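You operate a simulated robot arm through the tools that you are given. There is no shell and no other tool. Be economical: measure what you need, move in short steps, check, and stop when the job is done.

Carry out the task below with a simulated two-armed robot. There is one attempt and no reset: what you move stays moved.

JOB
Wipe up the spill on the blue trolley top with the rag and put it back.

The check looks at the end state, three seconds after you hand in, the way a careful person would. Anything else that was tipped, shoved, dropped, spilled or broken makes it a failure.

ROBOT AND FRAMES
Two 7-joint arms with two-finger parallel grippers on one trunk, on a base that drives. Base frame: it is fixed to the floor where the robot stands at the start and does not move with it; the origin is under the middle of the robot, x ahead of it, y to its left, z up; the surface under the hand at the start is at about z = 0.8. Readings come in m, rad, newtons and seconds.
The left shoulder is at the start at [0.062, 0.196, 1.079], the right one opposite. With the tool pointing down near the work surface each hand reaches from about 0.3 to 0.72 m from the robot's upright axis, wherever it stands, measured 20 degrees to its own side. Payload 1.57 kg a hand.
The tool frame of a hand sits at the grasp point between the pads (the TCP): z along the fingers, y along the line on which they close. The tips reach 0.03 m beyond it. The gripper opens to 0.11 m. The fingers are 0.024 m wide and 0.012 m thick; the gripper's body (0.048 by 0.112 m) begins 0.078 m behind the TCP.
Orientation is told as [roll, pitch, yaw] about the base's x, y, z axes, in that order, counted from this pose: with the fingers straight down and closing along the base's y, the tool's x points along the base's -x, its y along +y and its z along -z.

CONTROLS
- The arms move only by the tool apply_moves. It takes "left_motion", "right_motion" or both (then of equal length, played together; a hand with none holds still); each is a list of rows, each a list of 7 numbers: the shift along the base's x, y, z in units of 100 mm (1.0 is 100 mm), then the turn, a rotation vector about the base's x, y, z in units of 180 degrees (1.0 is 180 degrees), then the opening, from 0 (shut) to 1 (fully open). In form: [[x, y, z, wx, wy, wz, fingers], ...]. A call has 1 to 12 rows; each row is the pose to reach, as a shift and turn from the pose commanded when the call began. A call with a number of a shift or a turn outside -1 to 1 is refused whole. Rows are played at 5 a second. More than 0.05 m and 0.15 rad between two rows, or a gripper value outside its range, and nothing of the call is played. Where a pose cannot be reached the arm comes as near as it can. A force on the tool above 40 N (or 10 N above the force at the start of the call, whichever is more), or a blocked arm, ends the call early, and 0.2 s more pass. Each finger travels about 0.072 m/s and halts on what it meets, pressing with about 24 N; the grip force reading is that of the motor and also rises with nothing between the fingers. The clock runs only during rows and for 0.2 s after the last one: add rows that repeat a pose to give the fingers time. The reply holds the time, the measured pose of the TCP, the force on the tool along the base axes, the opening and the grip force, in the units named above and with some noise, with the torque about the TCP (base axes, N m) and any sound that the robot's microphone picked up.
- Cameras (640 x 400 px; columns grow to the right, rows downward): "scene" is now at [0.0906, -0.0238, 1.6455]; the picture's right is [-0.34, -0.94, -0.00], its down [-0.84, 0.31, -0.44] and it looks along [0.41, -0.15, -0.90] (base axes); focal length 250 px, centre (320, 200). "left" rides on the left gripper at [0.07, -0.016, -0.142] in its tool frame; the picture's right is [0.23, 0.97, 0.00], its down [-0.86, 0.20, -0.48] and it looks along [-0.47, 0.11, 0.88] (tool axes); focal length 222 px, centre (320, 200). "right" rides on the right gripper at [0.07, 0.016, -0.141] in its tool frame; the picture's right is [-0.23, 0.97, 0.00], its down [-0.85, -0.20, -0.48] and it looks along [-0.47, -0.11, 0.88] (tool axes); focal length 222 px, centre (320, 200). There is no depth. A picture from a camera that has moved, and an enlarged one, comes with that camera's place and axes in the base frame and with its lens.
- snapshot(camera): a new picture of that camera. The clock stands still meanwhile.
- raise_lower(by): slides the trunk up (or, below 0, down) by that many m; the arms and the scene camera ride with it, the base frame stays. It gives what a move gives, with no picture.
- drive_base(legs): drives the robot by 1 to 6 legs, each [ahead, left, turn to the left] in m, m and rad, along the robot's own axes; the way and the turn of a leg run together, so that a leg with both is an arc; at most 1.5 m and 3.142 rad a leg. The arms and the cameras ride along, it lands a little off, and it stops where it bumps. It gives what a move gives.
- pan_tilt(pan, tilt): turns the head with the scene camera to pan (to the left, within 1.501 rad either way) and tilt (down, from -0.506 to 1.204), counted from straight ahead of the robot. It gives what a move gives.
- inspect(camera, box): a new picture of the part [left, top, right, bottom] of that camera's present view, enlarged. The clock stands still meanwhile.
- job_done(): hands the job in; it is judged then, once.

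Go step by step. Nothing tells you exact positions but the pictures and the camera data: compare them with the known pose of the tool, close in by small moves and look again before you grip or let go. The budget is 120 turns and 108 pictures, counting those below and the enlarged ones. Unless the task says otherwise, let go and move clear before handing in, and close with one line.

The tools are called after "Call:" as a command line: name --argument value ..., lists and objects as JSON in quotes. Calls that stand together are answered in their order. apply_moves: Moves the arms, as the interface text tells. Its arguments: {"type":"object","properties":{"left_motion":{"type":"array","items":{"type":"array","items":{"type":"number"}}},"right_motion":{"type":"array","items":{"type":"array","items":{"type":"number"}}}},"required":[]} The other tools are called the same way: raise_lower (by) slides the trunk up or down; drive_base (legs) drives the base; pan_tilt (pan, tilt) turns the head that bears the scene camera; snapshot (camera) takes a picture; inspect (camera, box) takes an enlarged picture of a part of a camera's view; job_done () hands the job in.

At the start:

```text
clock: 0.0
left_tcp_pos: [0.4451, 0.07, 1.0285]
left_ee_rot: [0.001, 0.0, 0.0]
left_contact_force: [1.2, 0.0, -0.3]
left_moment: [-0.01, 0.0, 0.02]
left_opening: 0.1098
left_grasp_force: 0.0
right_tcp_pos: [0.3294, -0.308, 1.0358]
right_ee_rot: [0.002, 0.001, -0.001]
right_contact_force: [-0.2, 0.6, 0.3]
right_moment: [0.0, 0.01, 0.0]
right_opening: 0.1101
right_grasp_force: 0.1
trunk travel left (down, up): [-0.675, 0.315]
robot x, y, heading: [-0.0005, 0.002, -0.001]
head pan, tilt: [-0.353, 1.119]
```

scene: 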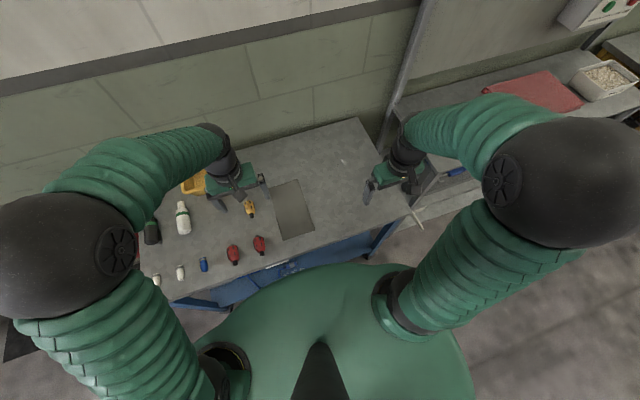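
right: 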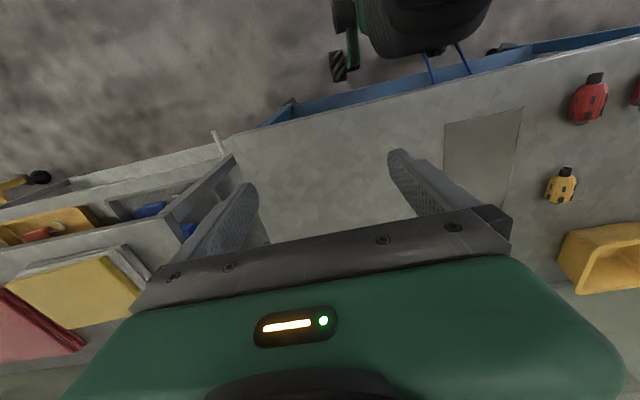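
left: 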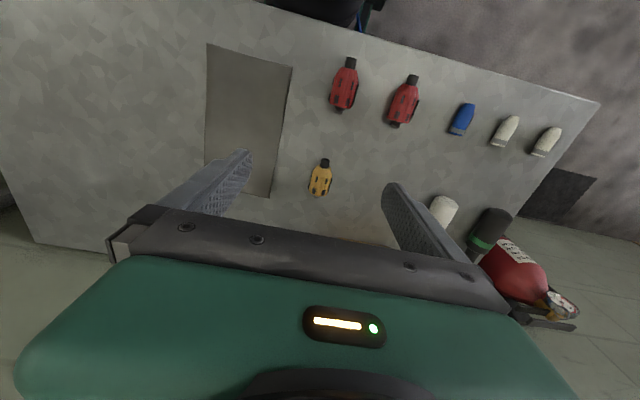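

I see a grey-topped workbench with a blue frame in front of me, and shelves with a red and a yellow cloth to the right. I'll look around for the trolley, spill and rag.

Call:
pan_tilt --pan -1.2 --tilt 0.7

Call:
snapshot --camera "scene"

Call:
pan_tilt --pan 0.9 --tilt 0.7

Call:
snapshot --camera "scene"

Call:
pan_tilt --pan 0.0 --tilt 0.8

Call:
snapshot --camera "scene"

```text
clock: 1.2
left_tcp_pos: [0.4441, 0.0695, 1.0283]
left_ee_rot: [0.0, 0.001, 0.0]
left_contact_force: [0.3, 1.0, -0.1]
left_moment: [0.02, -0.02, 0.0]
left_opening: 0.11
left_grasp_force: 0.1
right_tcp_pos: [0.3279, -0.3082, 1.0356]
right_ee_rot: [0.0, 0.0, -0.001]
right_contact_force: [-0.1, -0.1, 0.1]
right_moment: [-0.01, -0.01, -0.01]
right_opening: 0.1098
right_grasp_force: 0.0
trunk travel left (down, up): [-0.675, 0.315]
robot x, y, heading: [0.0021, 0.0036, -0.002]
head pan, tilt: [-1.201, 0.7]
```

```text
104 pictures are left
camera scene: at [0.0635, -0.0817, 1.6767], right [-0.93, -0.36, 0.0], down [-0.23, 0.6, -0.76], along [0.28, -0.71, -0.65], focal length 250 px, centre (320, 200)
```

scene: 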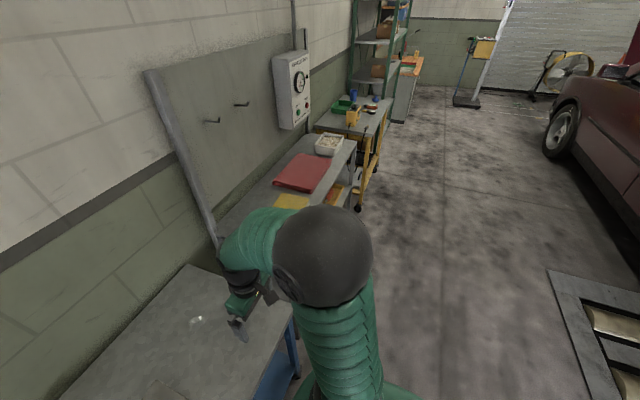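

```text
clock: 3.2
left_tcp_pos: [0.4439, 0.0697, 1.0295]
left_ee_rot: [0.002, 0.0, -0.001]
left_contact_force: [0.1, 0.3, -0.1]
left_moment: [0.02, -0.01, 0.0]
left_opening: 0.1097
left_grasp_force: 0.1
right_tcp_pos: [0.3281, -0.3065, 1.0355]
right_ee_rot: [0.001, -0.001, 0.002]
right_contact_force: [0.8, 0.3, -0.3]
right_moment: [0.02, -0.01, 0.0]
right_opening: 0.1098
right_grasp_force: 0.0
trunk travel left (down, up): [-0.675, 0.315]
robot x, y, heading: [-0.0005, -0.0013, 0.001]
head pan, tilt: [0.901, 0.7]
```

```text
103 pictures are left
camera scene: at [0.0854, 0.0641, 1.6768], right [0.78, -0.62, 0.0], down [-0.4, -0.5, -0.76], along [0.47, 0.6, -0.64], focal length 250 px, centre (320, 200)
```

scene: 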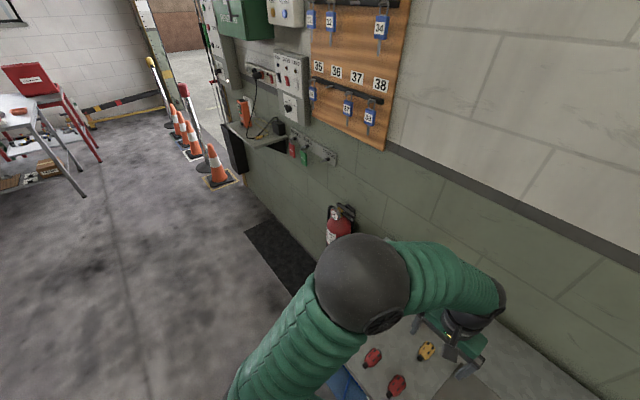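

```text
clock: 4.4
left_tcp_pos: [0.445, 0.0698, 1.0286]
left_ee_rot: [0.001, -0.001, -0.001]
left_contact_force: [-0.4, 1.0, 0.5]
left_moment: [-0.02, 0.01, 0.03]
left_opening: 0.1098
left_grasp_force: 0.0
right_tcp_pos: [0.3294, -0.3082, 1.0355]
right_ee_rot: [0.002, 0.0, 0.0]
right_contact_force: [1.0, -0.2, 0.5]
right_moment: [-0.01, -0.02, 0.04]
right_opening: 0.1099
right_grasp_force: 0.1
trunk travel left (down, up): [-0.675, 0.315]
robot x, y, heading: [-0.0027, 0.0006, 0.0]
head pan, tilt: [0.0, 0.799]
```

```text
102 pictures are left
camera scene: at [0.1133, -0.0024, 1.6684], right [0.0, -1.0, 0.0], down [-0.72, 0.0, -0.7], along [0.7, 0.0, -0.72], focal length 250 px, centre (320, 200)
```

scene: 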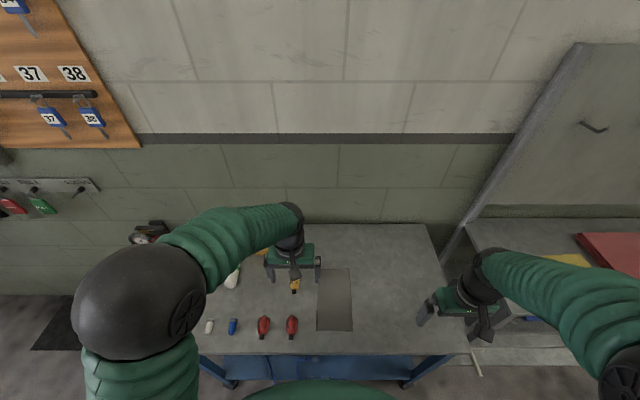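

The bench with the blue frame on casters is probably the blue trolley. I'll look closer for the spill and the cloths.

Call:
inspect --camera "scene" --box '[190, 210, 480, 390]'

Call:
pan_tilt --pan -0.9 --tilt 0.9

Call:
snapshot --camera "scene"

Call:
inspect --camera "scene" --box '[220, 0, 480, 165]'

Call:
inspect --camera "scene" --box '[40, 180, 360, 390]'

```text
2.21 times, centred on (335, 300) of scene
camera zoom: at [0.1133, -0.0024, 1.6684], right [0.0, -1.0, 0.0], down [-0.72, 0.0, -0.7], along [0.7, 0.0, -0.72], focal length 552 px, centre (287, -21)
```

zoom: 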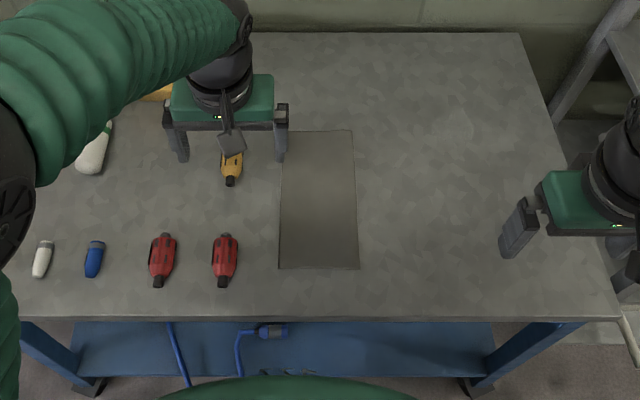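

```text
clock: 5.6
left_tcp_pos: [0.4442, 0.0696, 1.0295]
left_ee_rot: [0.0, -0.001, 0.0]
left_contact_force: [0.0, 0.5, -0.6]
left_moment: [0.01, 0.0, -0.03]
left_opening: 0.1102
left_grasp_force: 0.0
right_tcp_pos: [0.3286, -0.3079, 1.0351]
right_ee_rot: [0.002, -0.001, 0.0]
right_contact_force: [0.2, -0.3, 0.5]
right_moment: [-0.02, -0.04, 0.0]
right_opening: 0.1101
right_grasp_force: 0.2
trunk travel left (down, up): [-0.675, 0.315]
robot x, y, heading: [0.0022, 0.0024, 0.005]
head pan, tilt: [-0.901, 0.901]
```

```text
100 pictures are left
camera scene: at [0.0796, -0.0617, 1.6605], right [-0.78, -0.62, 0.0], down [-0.49, 0.61, -0.62], along [0.38, -0.49, -0.78], focal length 250 px, centre (320, 200)
```

scene: 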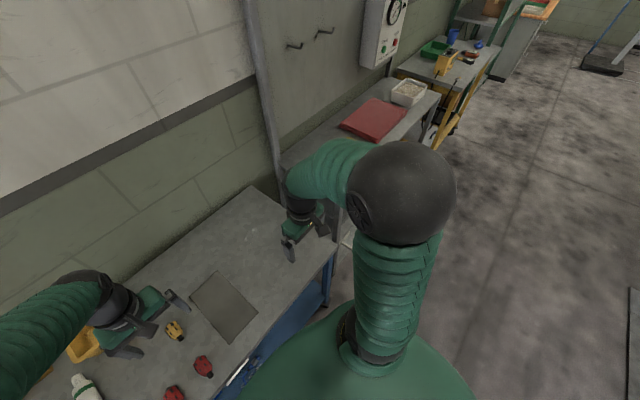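

```text
2.42 times, centred on (350, 82) of scene
camera zoom: at [0.0796, -0.0617, 1.6605], right [-0.78, -0.62, 0.0], down [-0.49, 0.61, -0.62], along [0.38, -0.49, -0.78], focal length 606 px, centre (247, 485)
```

zoom: 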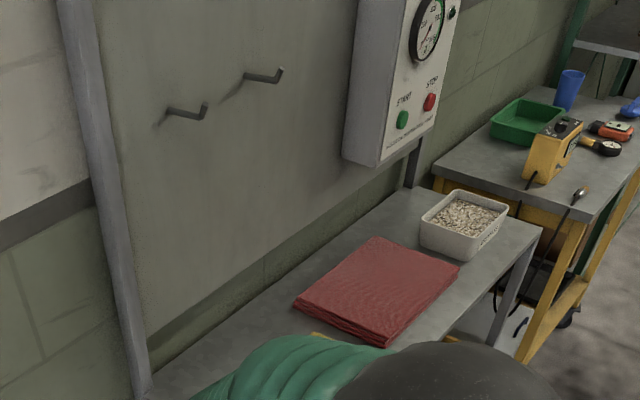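

```text
1.90 times, centred on (200, 285) of scene
camera zoom: at [0.0796, -0.0617, 1.6605], right [-0.78, -0.62, 0.0], down [-0.49, 0.61, -0.62], along [0.38, -0.49, -0.78], focal length 476 px, centre (549, 38)
```

zoom: 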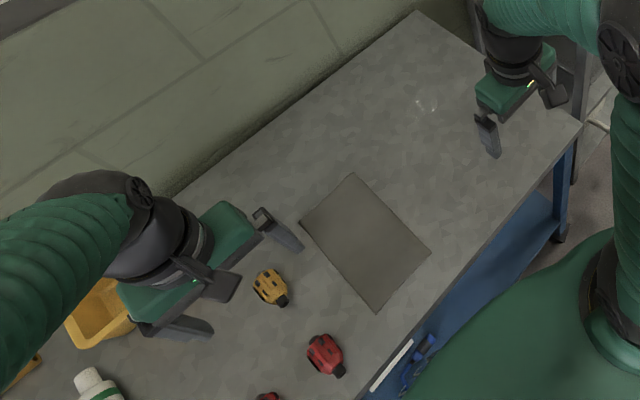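

There's a clear glossy patch near (0.60, -0.30) on the trolley top, likely the spill. I'll look closer at it and at the candidate rags from the right hand.

Call:
apply_moves --right_motion '[[0, -0.4, 0, 0, 0, 0, 1], [0, -0.8, 0.1, 0, 0, 0, 1], [-0.3, -1.0, 0.2, 0, 0, 0, 1]]'

Call:
snapshot --camera "right"

Call:
pan_tilt --pan -0.45 --tilt 0.9

Call:
snapshot --camera "scene"

Call:
inspect --camera "scene" --box '[260, 110, 420, 210]'

```text
clock: 6.4
left_tcp_pos: [0.4426, 0.07, 1.0304]
left_ee_rot: [0.003, -0.001, 0.001]
left_contact_force: [0.1, 0.3, 0.6]
left_moment: [0.01, -0.02, -0.01]
left_opening: 0.11
left_grasp_force: 0.0
right_tcp_pos: [0.2967, -0.4093, 1.0593]
right_ee_rot: [0.0, -0.001, 0.002]
right_contact_force: [-0.4, -0.3, 0.4]
right_moment: [0.01, -0.02, -0.02]
right_opening: 0.1101
right_grasp_force: 0.1
trunk travel left (down, up): [-0.675, 0.315]
robot x, y, heading: [-0.0008, -0.0017, -0.001]
head pan, tilt: [-0.901, 0.901]
```

```text
97 pictures are left
camera right: at [0.2269, -0.3942, 1.1994], right [0.23, 0.97, 0.0], down [0.85, -0.2, 0.48], along [0.47, -0.11, -0.88], focal length 222 px, centre (320, 200)
```

right: 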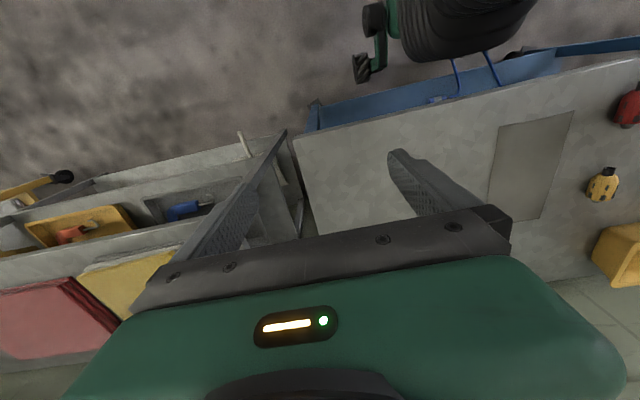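

```text
clock: 7.3
left_tcp_pos: [0.4449, 0.0696, 1.0294]
left_ee_rot: [0.0, -0.002, -0.001]
left_contact_force: [0.1, 0.2, 1.3]
left_moment: [0.02, 0.02, -0.02]
left_opening: 0.11
left_grasp_force: 0.0
right_tcp_pos: [0.2993, -0.4095, 1.0583]
right_ee_rot: [0.003, 0.0, 0.001]
right_contact_force: [-0.4, 0.0, 0.7]
right_moment: [0.01, 0.0, 0.03]
right_opening: 0.1098
right_grasp_force: 0.2
trunk travel left (down, up): [-0.675, 0.315]
robot x, y, heading: [0.0015, 0.0011, -0.005]
head pan, tilt: [-0.45, 0.901]
```

```text
96 pictures are left
camera scene: at [0.101, -0.0359, 1.6605], right [-0.44, -0.9, 0.0], down [-0.71, 0.34, -0.62], along [0.56, -0.27, -0.79], focal length 250 px, centre (320, 200)
```

scene: 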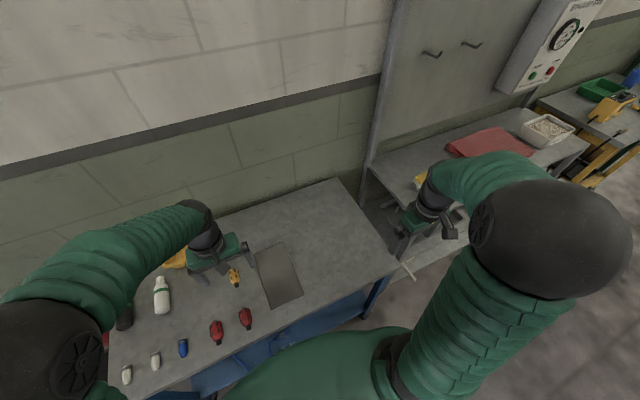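

```text
4.00 times, centred on (340, 160) of scene
camera zoom: at [0.101, -0.0359, 1.6605], right [-0.44, -0.9, 0.0], down [-0.71, 0.34, -0.62], along [0.56, -0.27, -0.79], focal length 1000 px, centre (240, 360)
```

zoom: 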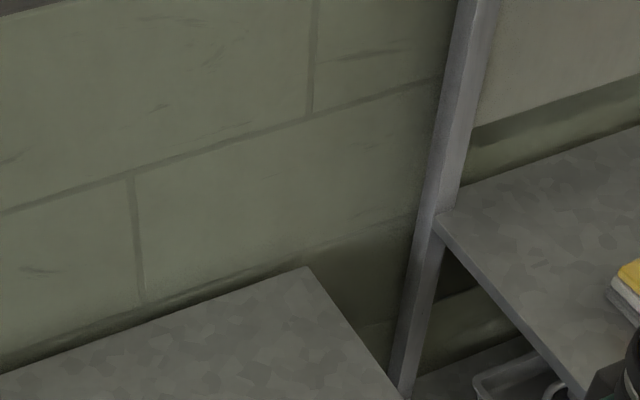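

The highlight is gone now that the arm has moved, so I need better views of the top. I'll enlarge the trolley top.

Call:
inspect --camera "scene" --box '[220, 170, 410, 320]'

Call:
inspect --camera "right" --box '[0, 120, 320, 370]'

Call:
inspect --camera "right" --box '[290, 60, 640, 290]'

Call:
inspect --camera "left" --box '[0, 0, 400, 250]'

```text
2.67 times, centred on (315, 245) of scene
camera zoom: at [0.101, -0.0359, 1.6605], right [-0.44, -0.9, 0.0], down [-0.71, 0.34, -0.62], along [0.56, -0.27, -0.79], focal length 667 px, centre (333, 80)
```

zoom: 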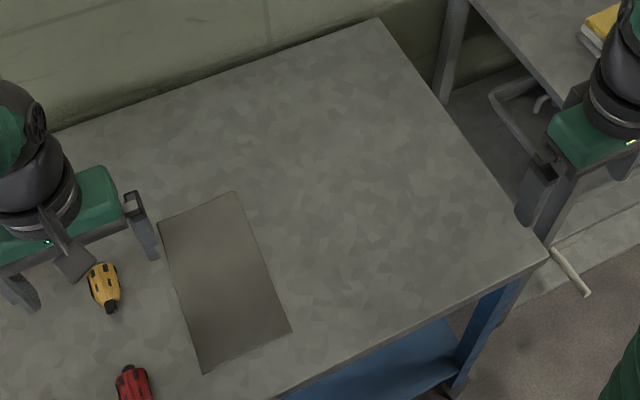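

```text
1.60 times, centred on (160, 245) of right
camera zoom: at [0.2298, -0.3935, 1.1988], right [0.23, 0.97, 0.0], down [0.86, -0.2, 0.48], along [0.47, -0.11, -0.88], focal length 355 px, centre (576, 128)
```

zoom: 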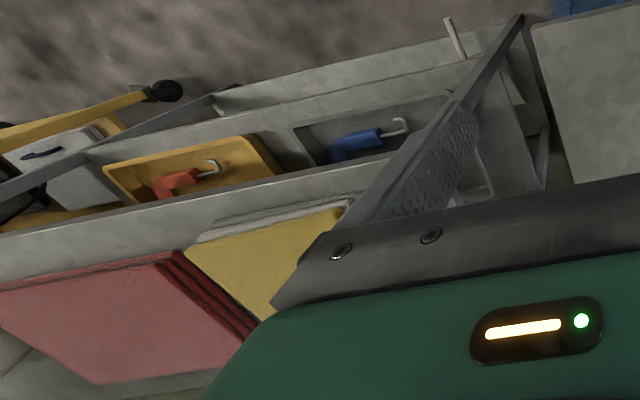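

```text
1.74 times, centred on (465, 175) of right
camera zoom: at [0.2298, -0.3935, 1.1988], right [0.23, 0.97, 0.0], down [0.86, -0.2, 0.48], along [0.47, -0.11, -0.88], focal length 386 px, centre (68, 244)
```

zoom: 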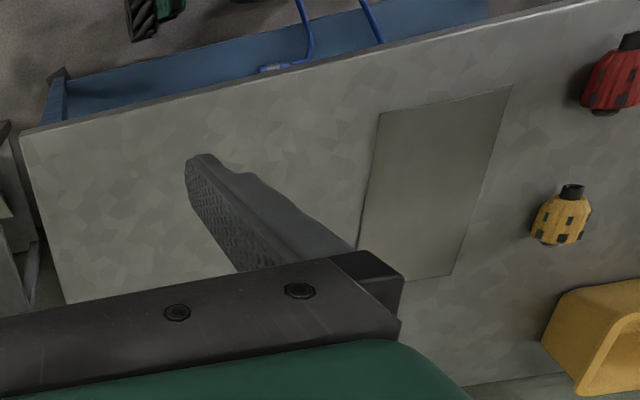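

```text
1.60 times, centred on (200, 125) of left
camera zoom: at [0.3735, 0.0521, 1.1703], right [-0.23, 0.97, 0.0], down [0.86, 0.2, 0.48], along [0.47, 0.11, -0.88], focal length 355 px, centre (512, 320)
```

zoom: 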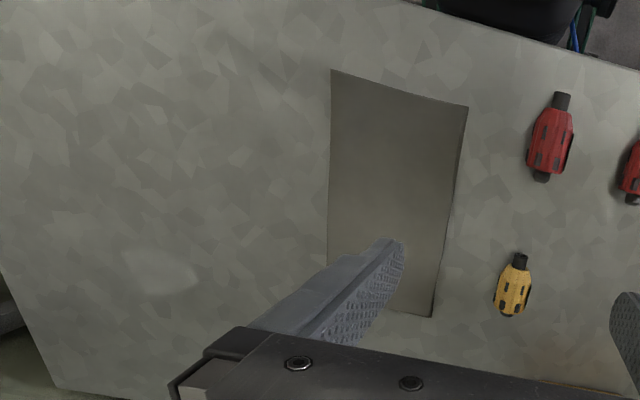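

A faint clear puddle shows around (0.60, -0.30). The red and yellow folded cloths are on the shelf to the right (y≈-0.8 to -1.1). I'll drive right to see that shelf.

Call:
drive_base --legs '[[0, -0.5, 0]]'

Call:
snapshot --camera "scene"

Call:
snapshot --camera "right"

Call:
snapshot --camera "left"

```text
clock: 10.2
left_tcp_pos: [0.4452, -0.4303, 1.0285]
left_ee_rot: [-0.005, 0.0, 0.003]
left_contact_force: [-0.5, 0.3, -0.8]
left_moment: [-0.05, -0.09, -0.01]
left_opening: 0.1097
left_grasp_force: 0.1
right_tcp_pos: [0.3012, -0.9094, 1.0603]
right_ee_rot: [-0.004, 0.0, 0.005]
right_contact_force: [-0.1, -0.6, 0.8]
right_moment: [0.02, -0.04, -0.02]
right_opening: 0.1101
right_grasp_force: 0.1
trunk travel left (down, up): [-0.675, 0.315]
robot x, y, heading: [0.0044, -0.5068, 0.005]
head pan, tilt: [-0.45, 0.901]
```

```text
90 pictures are left
camera scene: at [0.1015, -0.531, 1.6607], right [-0.43, -0.9, 0.0], down [-0.71, 0.34, -0.62], along [0.56, -0.27, -0.78], focal length 250 px, centre (320, 200)
```

scene: 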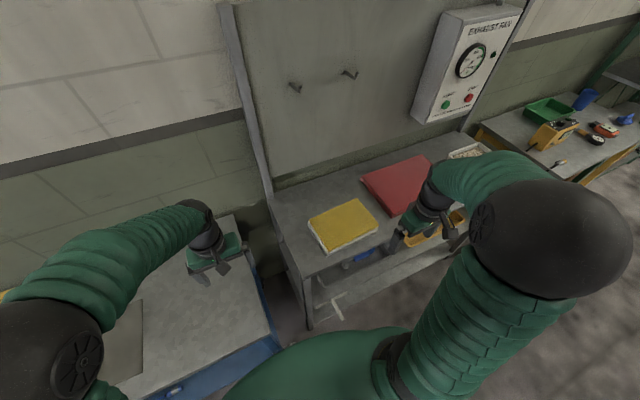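

```text
89 pictures are left
camera right: at [0.2313, -0.8914, 1.201], right [0.22, 0.97, 0.0], down [0.86, -0.19, 0.48], along [0.47, -0.11, -0.88], focal length 222 px, centre (320, 200)
```

right: 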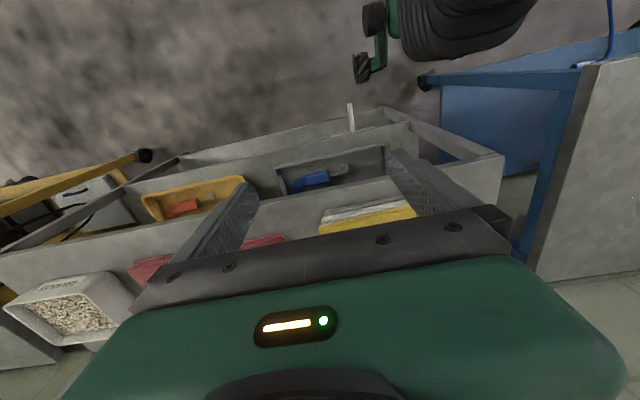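

```text
88 pictures are left
camera left: at [0.3738, -0.4456, 1.1701], right [-0.23, 0.97, 0.0], down [0.85, 0.21, 0.48], along [0.47, 0.11, -0.88], focal length 222 px, centre (320, 200)
```

left: 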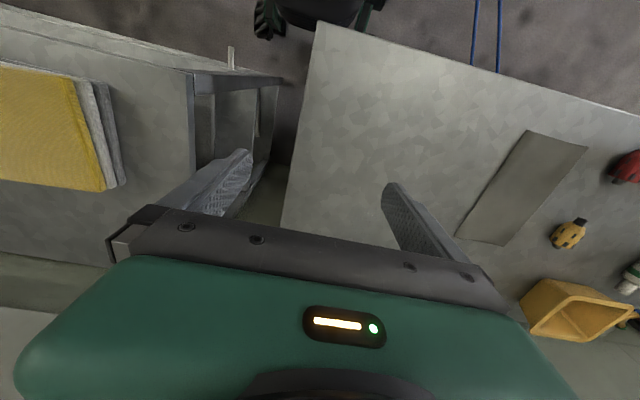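

The shelf holds a yellow cloth on pale layers and a thicker red folded cloth, with trays on the level below. I'll enlarge both to decide which is the rag.

Call:
inspect --camera "scene" --box '[270, 140, 470, 330]'

Call:
inspect --camera "left" --box '[0, 40, 280, 220]'

Call:
inspect --camera "left" --box '[280, 20, 640, 240]'

Call:
inspect --camera "right" --box '[0, 90, 440, 350]'

```text
2.11 times, centred on (370, 235) of scene
camera zoom: at [0.1015, -0.531, 1.6607], right [-0.43, -0.9, 0.0], down [-0.71, 0.34, -0.62], along [0.56, -0.27, -0.78], focal length 526 px, centre (215, 126)
```

zoom: 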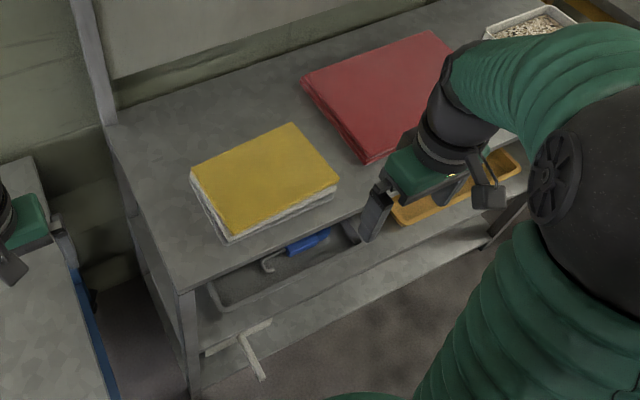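

```text
2.22 times, centred on (140, 130) of left
camera zoom: at [0.3738, -0.4456, 1.1701], right [-0.23, 0.97, 0.0], down [0.85, 0.21, 0.48], along [0.47, 0.11, -0.88], focal length 494 px, centre (720, 356)
```

zoom: 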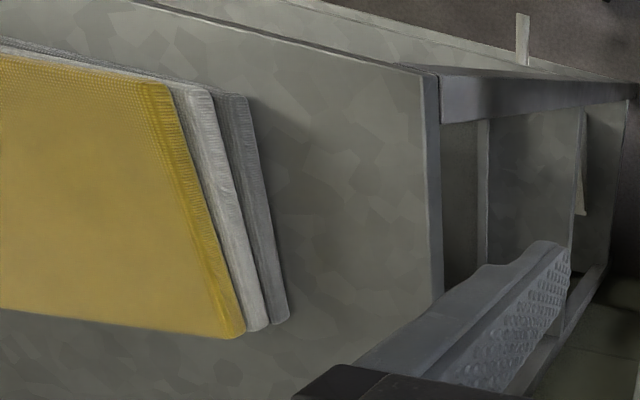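

```text
1.78 times, centred on (460, 130) of left
camera zoom: at [0.3738, -0.4456, 1.1701], right [-0.23, 0.97, 0.0], down [0.85, 0.21, 0.48], along [0.47, 0.11, -0.88], focal length 395 px, centre (71, 324)
```

zoom: 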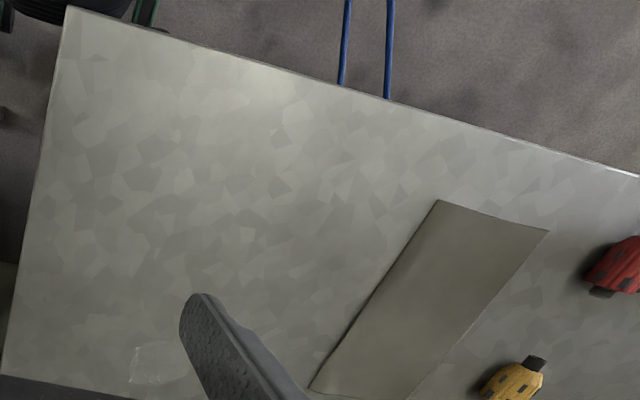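

```text
1.45 times, centred on (220, 220) of right
camera zoom: at [0.2313, -0.8914, 1.201], right [0.22, 0.97, 0.0], down [0.86, -0.19, 0.48], along [0.47, -0.11, -0.88], focal length 323 px, centre (466, 171)
```

zoom: 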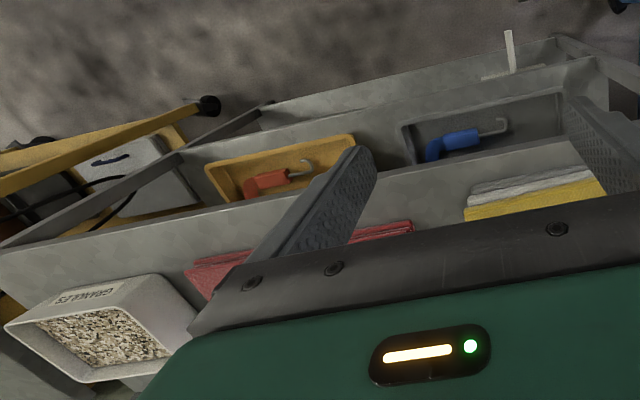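

The shelf cloths look like storage stacks. The grey rectangle on the trolley at about (0.46, -0.05) has slightly wavy edges, so it may itself be a rag. I'll drive back and study both it and the spill up close.

Call:
drive_base --legs '[[0, 0.35, 0]]'

Call:
apply_moves --right_motion '[[0.2, 0.4, 0, 0, 0, 0, 1], [0.4, 0.8, 0, 0, 0, 0, 1], [0.4, 1.0, -0.3, 0, 0, 0, 1], [0.4, 1.0, -0.7, 0, 0, 0, 1]]' --left_motion '[[-0.3, 0.4, 0, 0, 0, 0, 1], [-0.6, 0.8, 0, 0, 0, 0, 1], [-0.6, 0.8, 0, 0, 0, 0, 1], [-0.6, 0.8, 0, 0, 0, 0, 1]]'

Call:
pan_tilt --pan 0 --tilt 1.1

Call:
snapshot --camera "scene"

Call:
snapshot --camera "right"

Call:
snapshot --camera "left"

```text
clock: 12.5
left_tcp_pos: [0.4432, -0.0879, 1.0293]
left_ee_rot: [0.003, 0.0, 0.005]
left_contact_force: [0.5, -0.4, 0.2]
left_moment: [0.01, 0.01, -0.02]
left_opening: 0.11
left_grasp_force: 0.0
right_tcp_pos: [0.2989, -0.5679, 1.0579]
right_ee_rot: [0.003, 0.001, 0.004]
right_contact_force: [-0.5, 1.1, -0.6]
right_moment: [0.0, 0.0, 0.01]
right_opening: 0.1101
right_grasp_force: 0.1
trunk travel left (down, up): [-0.675, 0.315]
robot x, y, heading: [0.0015, -0.156, 0.003]
head pan, tilt: [-0.45, 0.901]
```

```text
clock: 13.5
left_tcp_pos: [0.383, -0.0036, 1.0269]
left_ee_rot: [0.0, -0.001, 0.004]
left_contact_force: [0.6, 0.4, -0.1]
left_moment: [0.0, 0.02, -0.02]
left_opening: 0.1102
left_grasp_force: 0.0
right_tcp_pos: [0.3398, -0.4663, 0.9861]
right_ee_rot: [0.0, 0.001, 0.004]
right_contact_force: [0.4, -0.2, 0.1]
right_moment: [-0.01, -0.01, 0.0]
right_opening: 0.1099
right_grasp_force: 0.0
trunk travel left (down, up): [-0.675, 0.315]
robot x, y, heading: [-0.0005, -0.1567, 0.004]
head pan, tilt: [-0.45, 0.901]
```

```text
clock: 14.4
left_tcp_pos: [0.3814, -0.0023, 1.0284]
left_ee_rot: [-0.003, -0.001, 0.007]
left_contact_force: [-0.8, 0.1, 0.0]
left_moment: [-0.02, -0.02, 0.03]
left_opening: 0.11
left_grasp_force: 0.1
right_tcp_pos: [0.3389, -0.4649, 0.9878]
right_ee_rot: [0.0, 0.0, 0.004]
right_contact_force: [0.5, -0.6, 0.3]
right_moment: [0.01, -0.04, 0.0]
right_opening: 0.1098
right_grasp_force: 0.0
trunk travel left (down, up): [-0.675, 0.315]
robot x, y, heading: [-0.0034, -0.1578, 0.008]
head pan, tilt: [0.0, 1.1]
```

```text
83 pictures are left
camera scene: at [0.0945, -0.1573, 1.6468], right [0.0, -1.0, 0.0], down [-0.89, 0.0, -0.45], along [0.45, 0.0, -0.89], focal length 250 px, centre (320, 200)
```

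scene: 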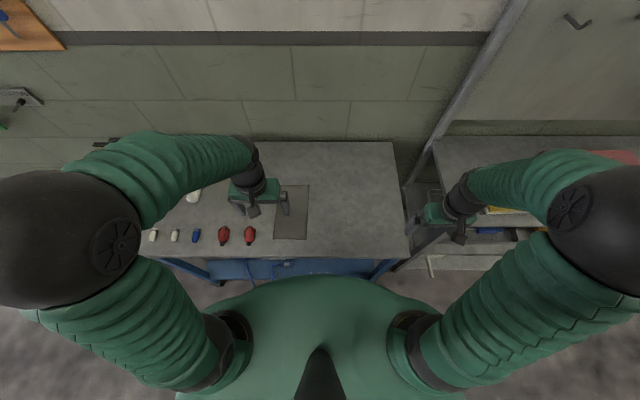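

```text
82 pictures are left
camera right: at [0.2687, -0.4491, 1.1293], right [0.22, 0.97, 0.0], down [0.86, -0.2, 0.48], along [0.47, -0.11, -0.88], focal length 222 px, centre (320, 200)
```

right: 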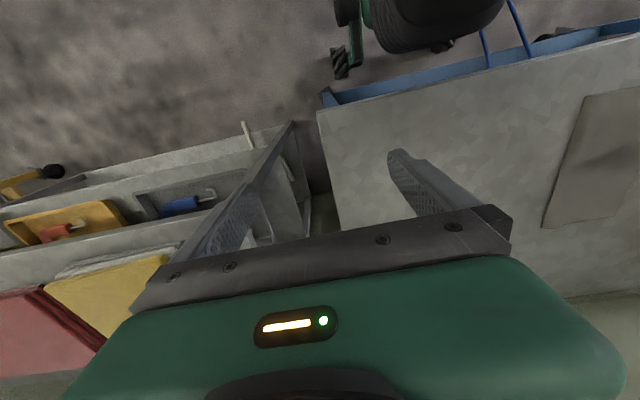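

```text
81 pictures are left
camera left: at [0.3104, -0.0196, 1.1691], right [-0.23, 0.97, 0.0], down [0.85, 0.2, 0.48], along [0.47, 0.11, -0.88], focal length 222 px, centre (320, 200)
```

left: 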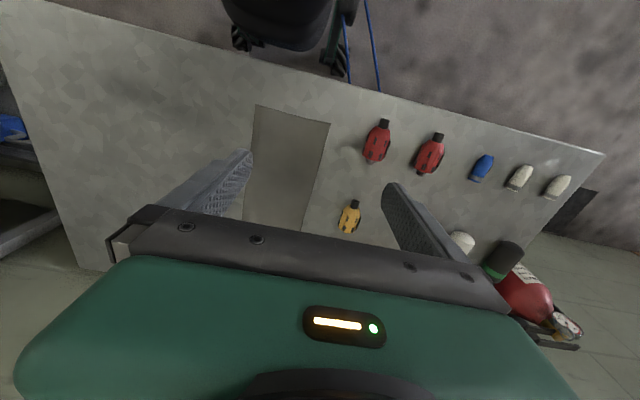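

I'll enlarge the grey rectangle and the surroundings for gloss.

Call:
inspect --camera "right" --box '[440, 60, 640, 240]'

Call:
inspect --camera "left" --box '[230, 90, 400, 240]'

Call:
inspect --camera "left" --box '[20, 40, 260, 240]'

Call:
inspect --camera "scene" --box '[260, 130, 420, 270]'

```text
2.22 times, centred on (540, 150) of right
camera zoom: at [0.2687, -0.4491, 1.1293], right [0.22, 0.97, 0.0], down [0.86, -0.2, 0.48], along [0.47, -0.11, -0.88], focal length 494 px, centre (-169, 311)
```

zoom: 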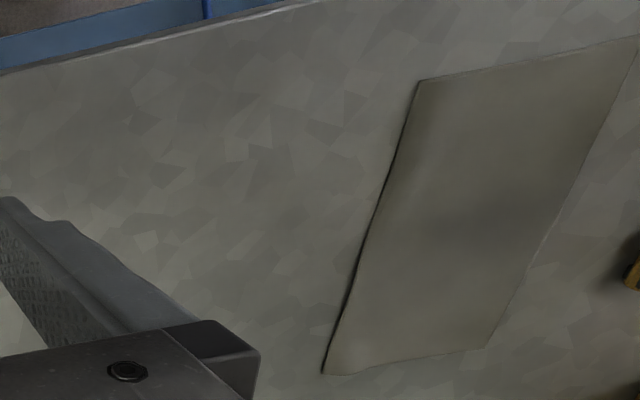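

```text
2.67 times, centred on (315, 165) of left
camera zoom: at [0.3104, -0.0196, 1.1691], right [-0.23, 0.97, 0.0], down [0.85, 0.2, 0.48], along [0.47, 0.11, -0.88], focal length 592 px, centre (333, 293)
```

zoom: 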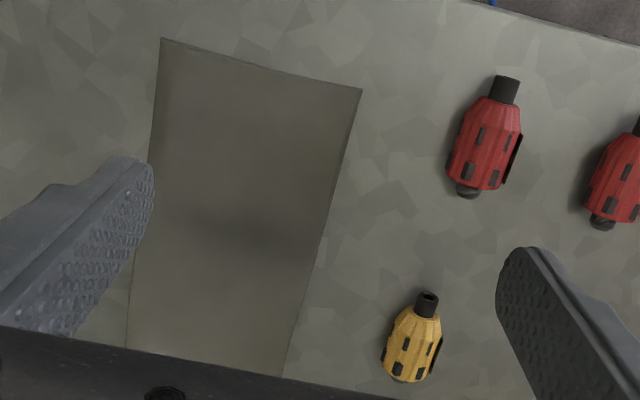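

```text
2.00 times, centred on (140, 140) of left
camera zoom: at [0.3104, -0.0196, 1.1691], right [-0.23, 0.97, 0.0], down [0.85, 0.2, 0.48], along [0.47, 0.11, -0.88], focal length 444 px, centre (680, 320)
```

zoom: 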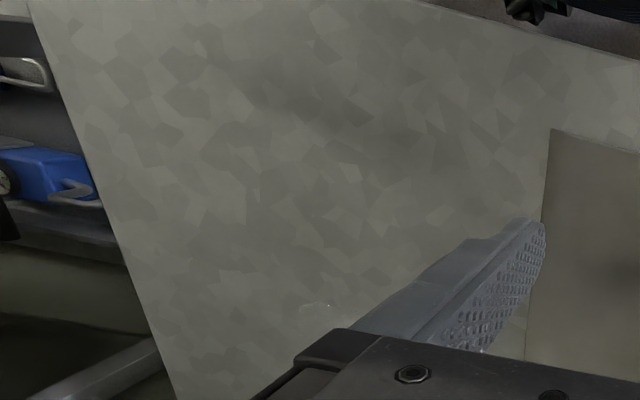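

```text
2.86 times, centred on (340, 200) of scene
camera zoom: at [0.0945, -0.1573, 1.6468], right [0.0, -1.0, 0.0], down [-0.89, 0.0, -0.45], along [0.45, 0.0, -0.89], focal length 714 px, centre (263, 200)
```

zoom: 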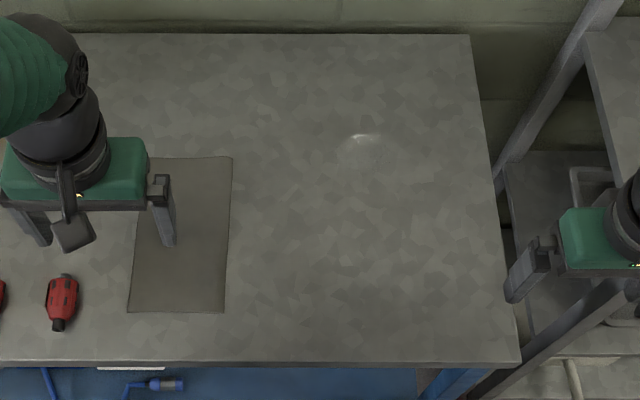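

A small glint on a clear puddle shows at about (0.605, -0.295). The grey sheet is ~0.22 × 0.115 m, centred near (0.478, -0.055), with its long side along x. It looks like a thin rag. I'll return to the start stance and take the right hand over it for a close look.

Call:
drive_base --legs '[[0, 0.16, 0]]'

Call:
apply_moves --left_motion '[[-0.1, 0.4, 0, 0, 0, 0, 1], [-0.2, 0.8, 0.2, 0, 0, 0, 1], [-0.3, 1.0, 0.4, 0, 0, 0, 1], [-0.3, 1.0, 0.4, 0, 0, 0, 1], [-0.3, 1.0, 0.4, 0, 0, 0, 1], [-0.3, 1.0, 0.4, 0, 0, 0, 1]]' --right_motion '[[0.1, 0.4, 0, 0, 0, 0, 1], [0.2, 0.8, 0, 0, 0, 0, 1], [0.3, 1.0, 0, 0, 0, 0, 1], [0.3, 1.0, 0, 0, 0, 0, 1], [0.3, 1.0, 0, 0, 0, 0, 1], [0.3, 1.0, 0, 0, 0, 0, 1]]'

Call:
apply_moves --right_motion '[[0.1, 0.4, 0, 0, 0, 0, 1], [0.2, 0.8, 0, 0, 0, 0, 1], [0.3, 1.0, 0, 0, 0, 0, 1]]'

Call:
snapshot --camera "right"

Call:
snapshot --camera "scene"

```text
clock: 15.8
left_tcp_pos: [0.3816, 0.1489, 1.0287]
left_ee_rot: [0.007, 0.0, 0.001]
left_contact_force: [0.6, -0.2, -0.3]
left_moment: [-0.01, 0.02, -0.03]
left_opening: 0.11
left_grasp_force: 0.1
right_tcp_pos: [0.3378, -0.3138, 0.9863]
right_ee_rot: [0.006, -0.001, 0.002]
right_contact_force: [-0.7, 0.4, 0.9]
right_moment: [0.03, -0.01, -0.03]
right_opening: 0.1098
right_grasp_force: 0.0
trunk travel left (down, up): [-0.675, 0.315]
robot x, y, heading: [0.0001, 0.0056, 0.002]
head pan, tilt: [0.0, 1.1]
```

```text
clock: 17.2
left_tcp_pos: [0.3523, 0.2547, 1.0689]
left_ee_rot: [-0.003, -0.003, 0.001]
left_contact_force: [0.2, -0.7, -0.1]
left_moment: [0.01, -0.01, -0.02]
left_opening: 0.11
left_grasp_force: 0.0
right_tcp_pos: [0.3681, -0.2043, 0.9907]
right_ee_rot: [-0.004, -0.002, 0.001]
right_contact_force: [0.2, -0.2, 0.4]
right_moment: [0.03, 0.0, -0.01]
right_opening: 0.11
right_grasp_force: 0.0
trunk travel left (down, up): [-0.675, 0.315]
robot x, y, heading: [0.0002, 0.0029, 0.001]
head pan, tilt: [0.0, 1.1]
```

```text
clock: 18.0
left_tcp_pos: [0.3529, 0.2578, 1.0684]
left_ee_rot: [-0.004, -0.002, 0.002]
left_contact_force: [0.3, -0.2, -0.2]
left_moment: [0.03, 0.0, -0.01]
left_opening: 0.1099
left_grasp_force: 0.2
right_tcp_pos: [0.3975, -0.1014, 0.9897]
right_ee_rot: [-0.005, -0.001, 0.0]
right_contact_force: [0.3, -0.8, 0.1]
right_moment: [0.03, -0.01, 0.03]
right_opening: 0.1103
right_grasp_force: 0.0
trunk travel left (down, up): [-0.675, 0.315]
robot x, y, heading: [-0.0036, 0.0023, 0.001]
head pan, tilt: [0.0, 1.1]
```

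```text
76 pictures are left
camera right: at [0.3273, -0.0849, 1.1304], right [0.23, 0.97, -0.01], down [0.86, -0.2, 0.48], along [0.47, -0.11, -0.88], focal length 222 px, centre (320, 200)
```

right: 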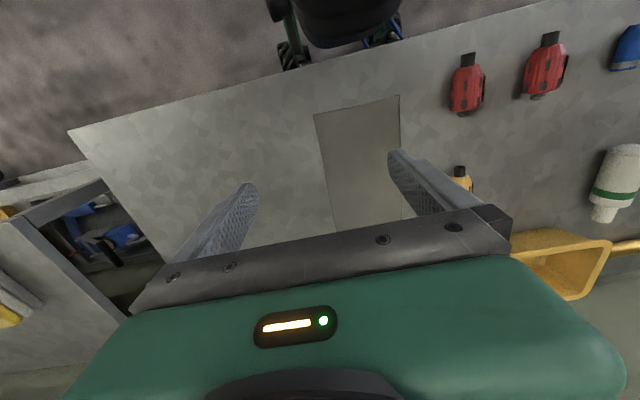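

```text
75 pictures are left
camera scene: at [0.0952, 0.006, 1.6467], right [0.0, -1.0, 0.0], down [-0.89, 0.0, -0.45], along [0.45, 0.0, -0.89], focal length 250 px, centre (320, 200)
```

scene: 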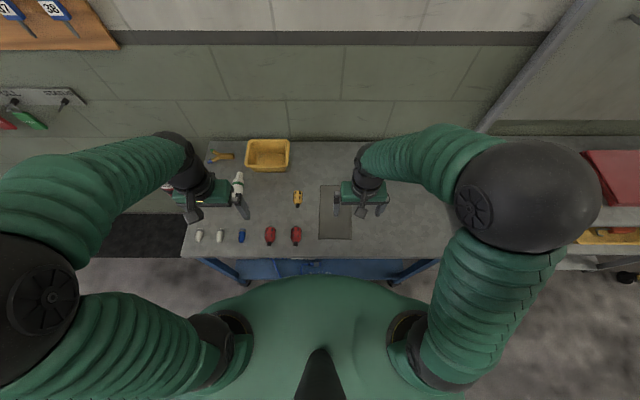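

I'll enlarge the trolley top from here, to check the bin and the sheet.

Call:
inspect --camera "scene" --box '[170, 130, 450, 290]'

Call:
inspect --camera "right" --box '[230, 70, 490, 240]'

```text
2.29 times, centred on (310, 210) of scene
camera zoom: at [0.0952, 0.006, 1.6467], right [0.0, -1.0, 0.0], down [-0.89, 0.0, -0.45], along [0.45, 0.0, -0.89], focal length 571 px, centre (343, 177)
```

zoom: 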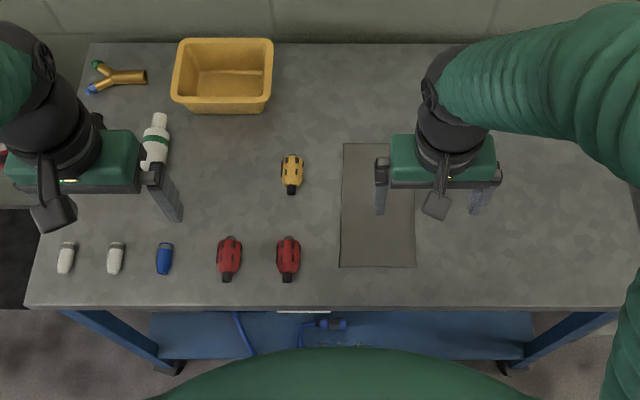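

```text
2.35 times, centred on (360, 155) of right
camera zoom: at [0.3273, -0.0849, 1.1304], right [0.23, 0.97, -0.01], down [0.86, -0.2, 0.48], along [0.47, -0.11, -0.88], focal length 523 px, centre (226, 306)
```

zoom: 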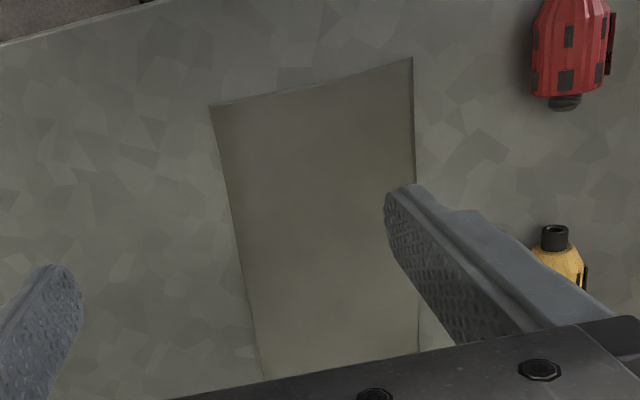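

The grey sheet is the only loose cloth on the trolley, with softly bowed edges and its centre near (0.478, -0.051). I'll take it as the rag, bring the right hand over its centre and go down part way.

Call:
apply_moves --right_motion '[[0.4, 0.25, 0, 0, 0, 0, 0.8], [0.8, 0.5, 0, 0, 0, 0, 0.55], [0.8, 0.5, -0.4, 0, 0, 0, 0.55], [0.8, 0.5, -0.8, 0, 0, 0, 0.55], [0.8, 0.5, -1.0, 0, 0, 0, 0.55], [0.8, 0.5, -1.0, 0, 0, 0, 0.55]]'

Call:
snapshot --camera "right"

Call:
inspect --camera "scene" --box '[260, 130, 440, 270]'

```text
clock: 19.4
left_tcp_pos: [0.3532, 0.2585, 1.068]
left_ee_rot: [-0.008, -0.002, 0.002]
left_contact_force: [0.5, 0.1, 0.4]
left_moment: [0.0, -0.03, -0.02]
left_opening: 0.1101
left_grasp_force: 0.0
right_tcp_pos: [0.4746, -0.0487, 0.8879]
right_ee_rot: [-0.006, -0.002, 0.002]
right_contact_force: [1.2, -0.5, 0.4]
right_moment: [0.0, 0.04, 0.0]
right_opening: 0.0607
right_grasp_force: 0.0
trunk travel left (down, up): [-0.675, 0.315]
robot x, y, heading: [-0.0027, 0.0061, 0.003]
head pan, tilt: [0.0, 1.1]
```

```text
72 pictures are left
camera right: at [0.4042, -0.0313, 1.0287], right [0.22, 0.97, -0.01], down [0.85, -0.19, 0.48], along [0.47, -0.11, -0.88], focal length 222 px, centre (320, 200)
```

right: 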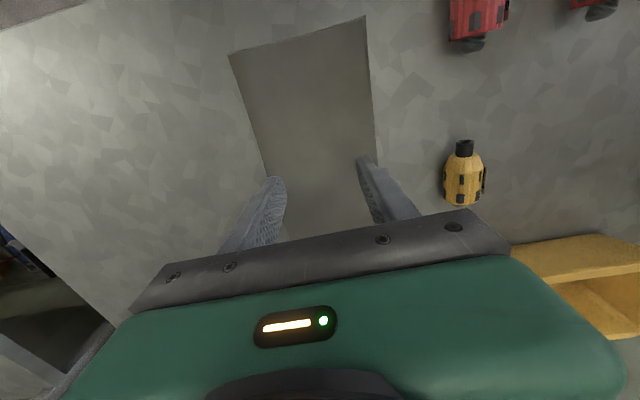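

```text
2.86 times, centred on (350, 200) of scene
camera zoom: at [0.0943, 0.0061, 1.6468], right [0.0, -1.0, 0.0], down [-0.89, 0.0, -0.45], along [0.45, 0.0, -0.89], focal length 714 px, centre (234, 200)
```

zoom: 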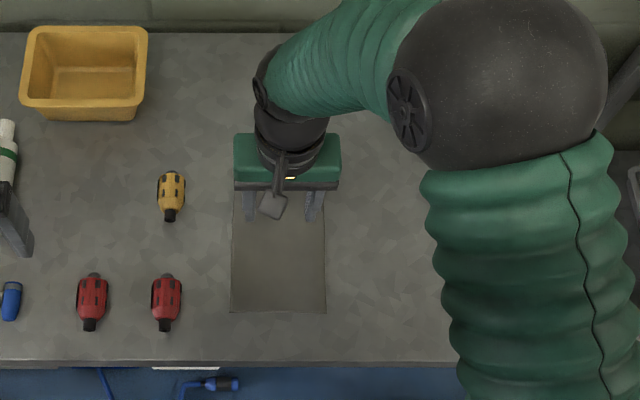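

The hand is centred on the sheet with the tips about 5 cm above it. I'll lower it to contact in small steps.

Call:
apply_moves --right_motion '[[0, 0, -0.25, 0, 0, 0, 0.55], [0, 0, -0.45, 0, 0, 0, 0.55], [0, 0, -0.5, 0, 0, 0, 0.55], [0, 0, -0.53, 0, 0, 0, 0.55], [0, 0, -0.56, 0, 0, 0, 0.55], [0, 0, -0.58, 0, 0, 0, 0.55], [0, 0, -0.58, 0, 0, 0, 0.55]]'

```text
clock: 21.0
left_tcp_pos: [0.3531, 0.2563, 1.0679]
left_ee_rot: [-0.004, -0.002, 0.001]
left_contact_force: [0.0, 0.2, -0.1]
left_moment: [0.0, 0.01, -0.01]
left_opening: 0.1099
left_grasp_force: 0.1
right_tcp_pos: [0.4768, -0.0524, 0.8333]
right_ee_rot: [-0.007, -0.001, 0.002]
right_contact_force: [0.2, 0.3, 2.8]
right_moment: [0.02, 0.03, 0.01]
right_opening: 0.0603
right_grasp_force: 0.0
trunk travel left (down, up): [-0.675, 0.315]
robot x, y, heading: [-0.003, 0.0042, -0.004]
head pan, tilt: [0.0, 1.1]
```

The tips have just touched (about 3 N up), so the sheet's surface is near z = 0.803. I'll press slightly and close to pinch the cloth.

Call:
apply_moves --right_motion '[[0, 0, -0.03, 0, 0, 0, 0.55], [0, 0, -0.03, 0, 0, 0, 0.3], [0, 0, -0.03, 0, 0, 0, 0.1], [0, 0, -0.03, 0, 0, 0, 0], [0, 0, -0.03, 0, 0, 0, 0], [0, 0, -0.03, 0, 0, 0, 0]]'

Call:
snapshot --camera "right"

```text
clock: 22.6
left_tcp_pos: [0.3517, 0.2554, 1.0677]
left_ee_rot: [-0.005, -0.007, 0.003]
left_contact_force: [-0.2, 0.1, 0.0]
left_moment: [-0.01, 0.0, 0.01]
left_opening: 0.1098
left_grasp_force: 0.1
right_tcp_pos: [0.4786, -0.0513, 0.8311]
right_ee_rot: [-0.003, -0.006, 0.003]
right_contact_force: [-2.5, 1.4, 23.2]
right_moment: [0.09, 0.21, -0.03]
right_opening: 0.0045
right_grasp_force: 23.6
trunk travel left (down, up): [-0.675, 0.315]
robot x, y, heading: [-0.0006, 0.0035, -0.0]
head pan, tilt: [0.0, 1.1]
stopped in row 6 (right hand): the force on the tool passed its limit at 40 N (the readings are from after the stop); the commanded pose is now the measured one
```

```text
70 pictures are left
camera right: at [0.4075, -0.0338, 0.9721], right [0.22, 0.97, 0.0], down [0.85, -0.2, 0.49], along [0.47, -0.11, -0.87], focal length 222 px, centre (320, 200)
```

right: 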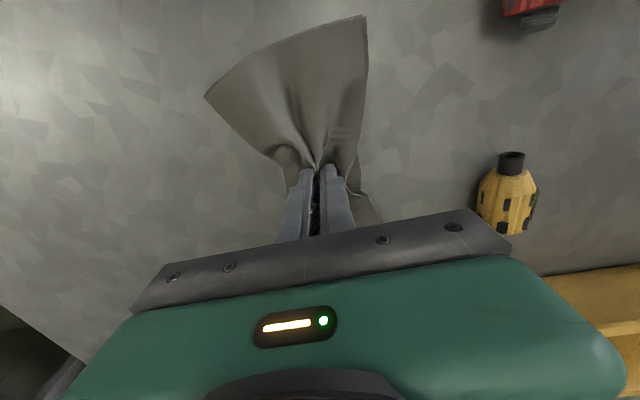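

The rag is a real cloth and is now firmly pinched. I'll lift it a few centimetres and carry it toward the spill.

Call:
apply_moves --right_motion '[[0, 0, 0.2, 0, 0, 0, 0], [0, 0, 0.5, 0, 0, 0, 0], [0.1, -0.35, 0.5, 0, 0, 0, 0], [0.2, -0.7, 0.5, 0, 0, 0, 0], [0.3, -1.0, 0.5, 0, 0, 0, 0], [0.3, -1.0, 0.5, 0, 0, 0, 0]]'

Call:
snapshot --camera "right"

Call:
pan_tilt --pan -0.3 --tilt 1.0

Call:
snapshot --camera "scene"

```text
clock: 24.0
left_tcp_pos: [0.3531, 0.2571, 1.0666]
left_ee_rot: [-0.006, 0.0, 0.003]
left_contact_force: [0.0, 0.3, -0.7]
left_moment: [0.01, -0.02, 0.0]
left_opening: 0.1101
left_grasp_force: 0.0
right_tcp_pos: [0.5104, -0.1515, 0.8816]
right_ee_rot: [-0.003, -0.003, 0.001]
right_contact_force: [0.2, -0.2, -0.8]
right_moment: [-0.07, -0.03, -0.01]
right_opening: 0.0045
right_grasp_force: 24.7
trunk travel left (down, up): [-0.675, 0.315]
robot x, y, heading: [0.0007, 0.004, 0.002]
head pan, tilt: [0.0, 1.1]
```

```text
69 pictures are left
camera right: at [0.4403, -0.1345, 1.0221], right [0.23, 0.97, 0.0], down [0.85, -0.2, 0.48], along [0.47, -0.11, -0.88], focal length 222 px, centre (320, 200)
```

right: 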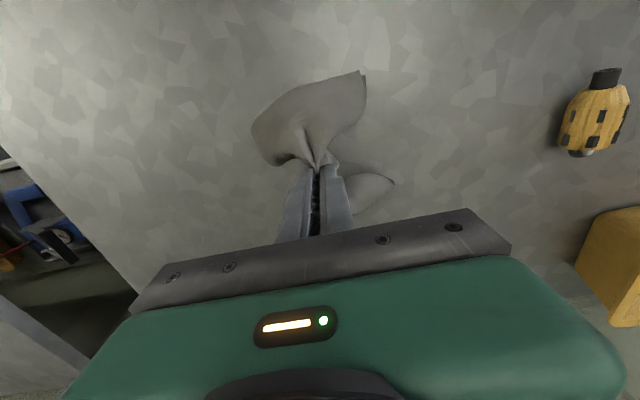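

```text
clock: 24.8
left_tcp_pos: [0.3537, 0.2562, 1.0672]
left_ee_rot: [-0.005, -0.003, 0.001]
left_contact_force: [0.0, -0.1, -0.4]
left_moment: [0.0, 0.02, 0.0]
left_opening: 0.1101
left_grasp_force: 0.0
right_tcp_pos: [0.5092, -0.1506, 0.8815]
right_ee_rot: [-0.004, -0.005, 0.001]
right_contact_force: [0.2, -0.2, 0.4]
right_moment: [0.0, 0.0, -0.04]
right_opening: 0.0047
right_grasp_force: 23.5
trunk travel left (down, up): [-0.675, 0.315]
robot x, y, heading: [0.0031, 0.0068, 0.002]
head pan, tilt: [-0.3, 1.0]
```

```text
68 pictures are left
camera scene: at [0.099, -0.0163, 1.6533], right [-0.29, -0.96, 0.0], down [-0.81, 0.25, -0.54], along [0.51, -0.16, -0.84], focal length 250 px, centre (320, 200)
```

scene: 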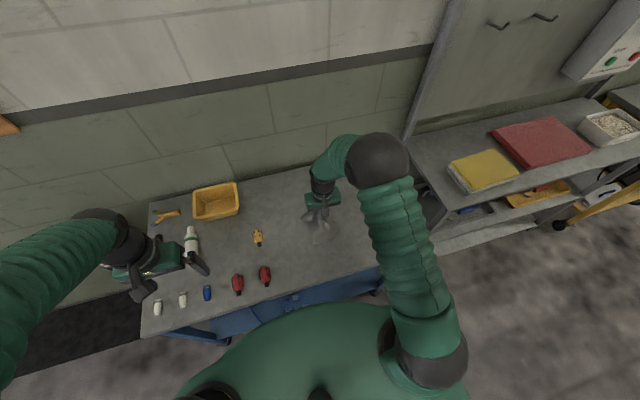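

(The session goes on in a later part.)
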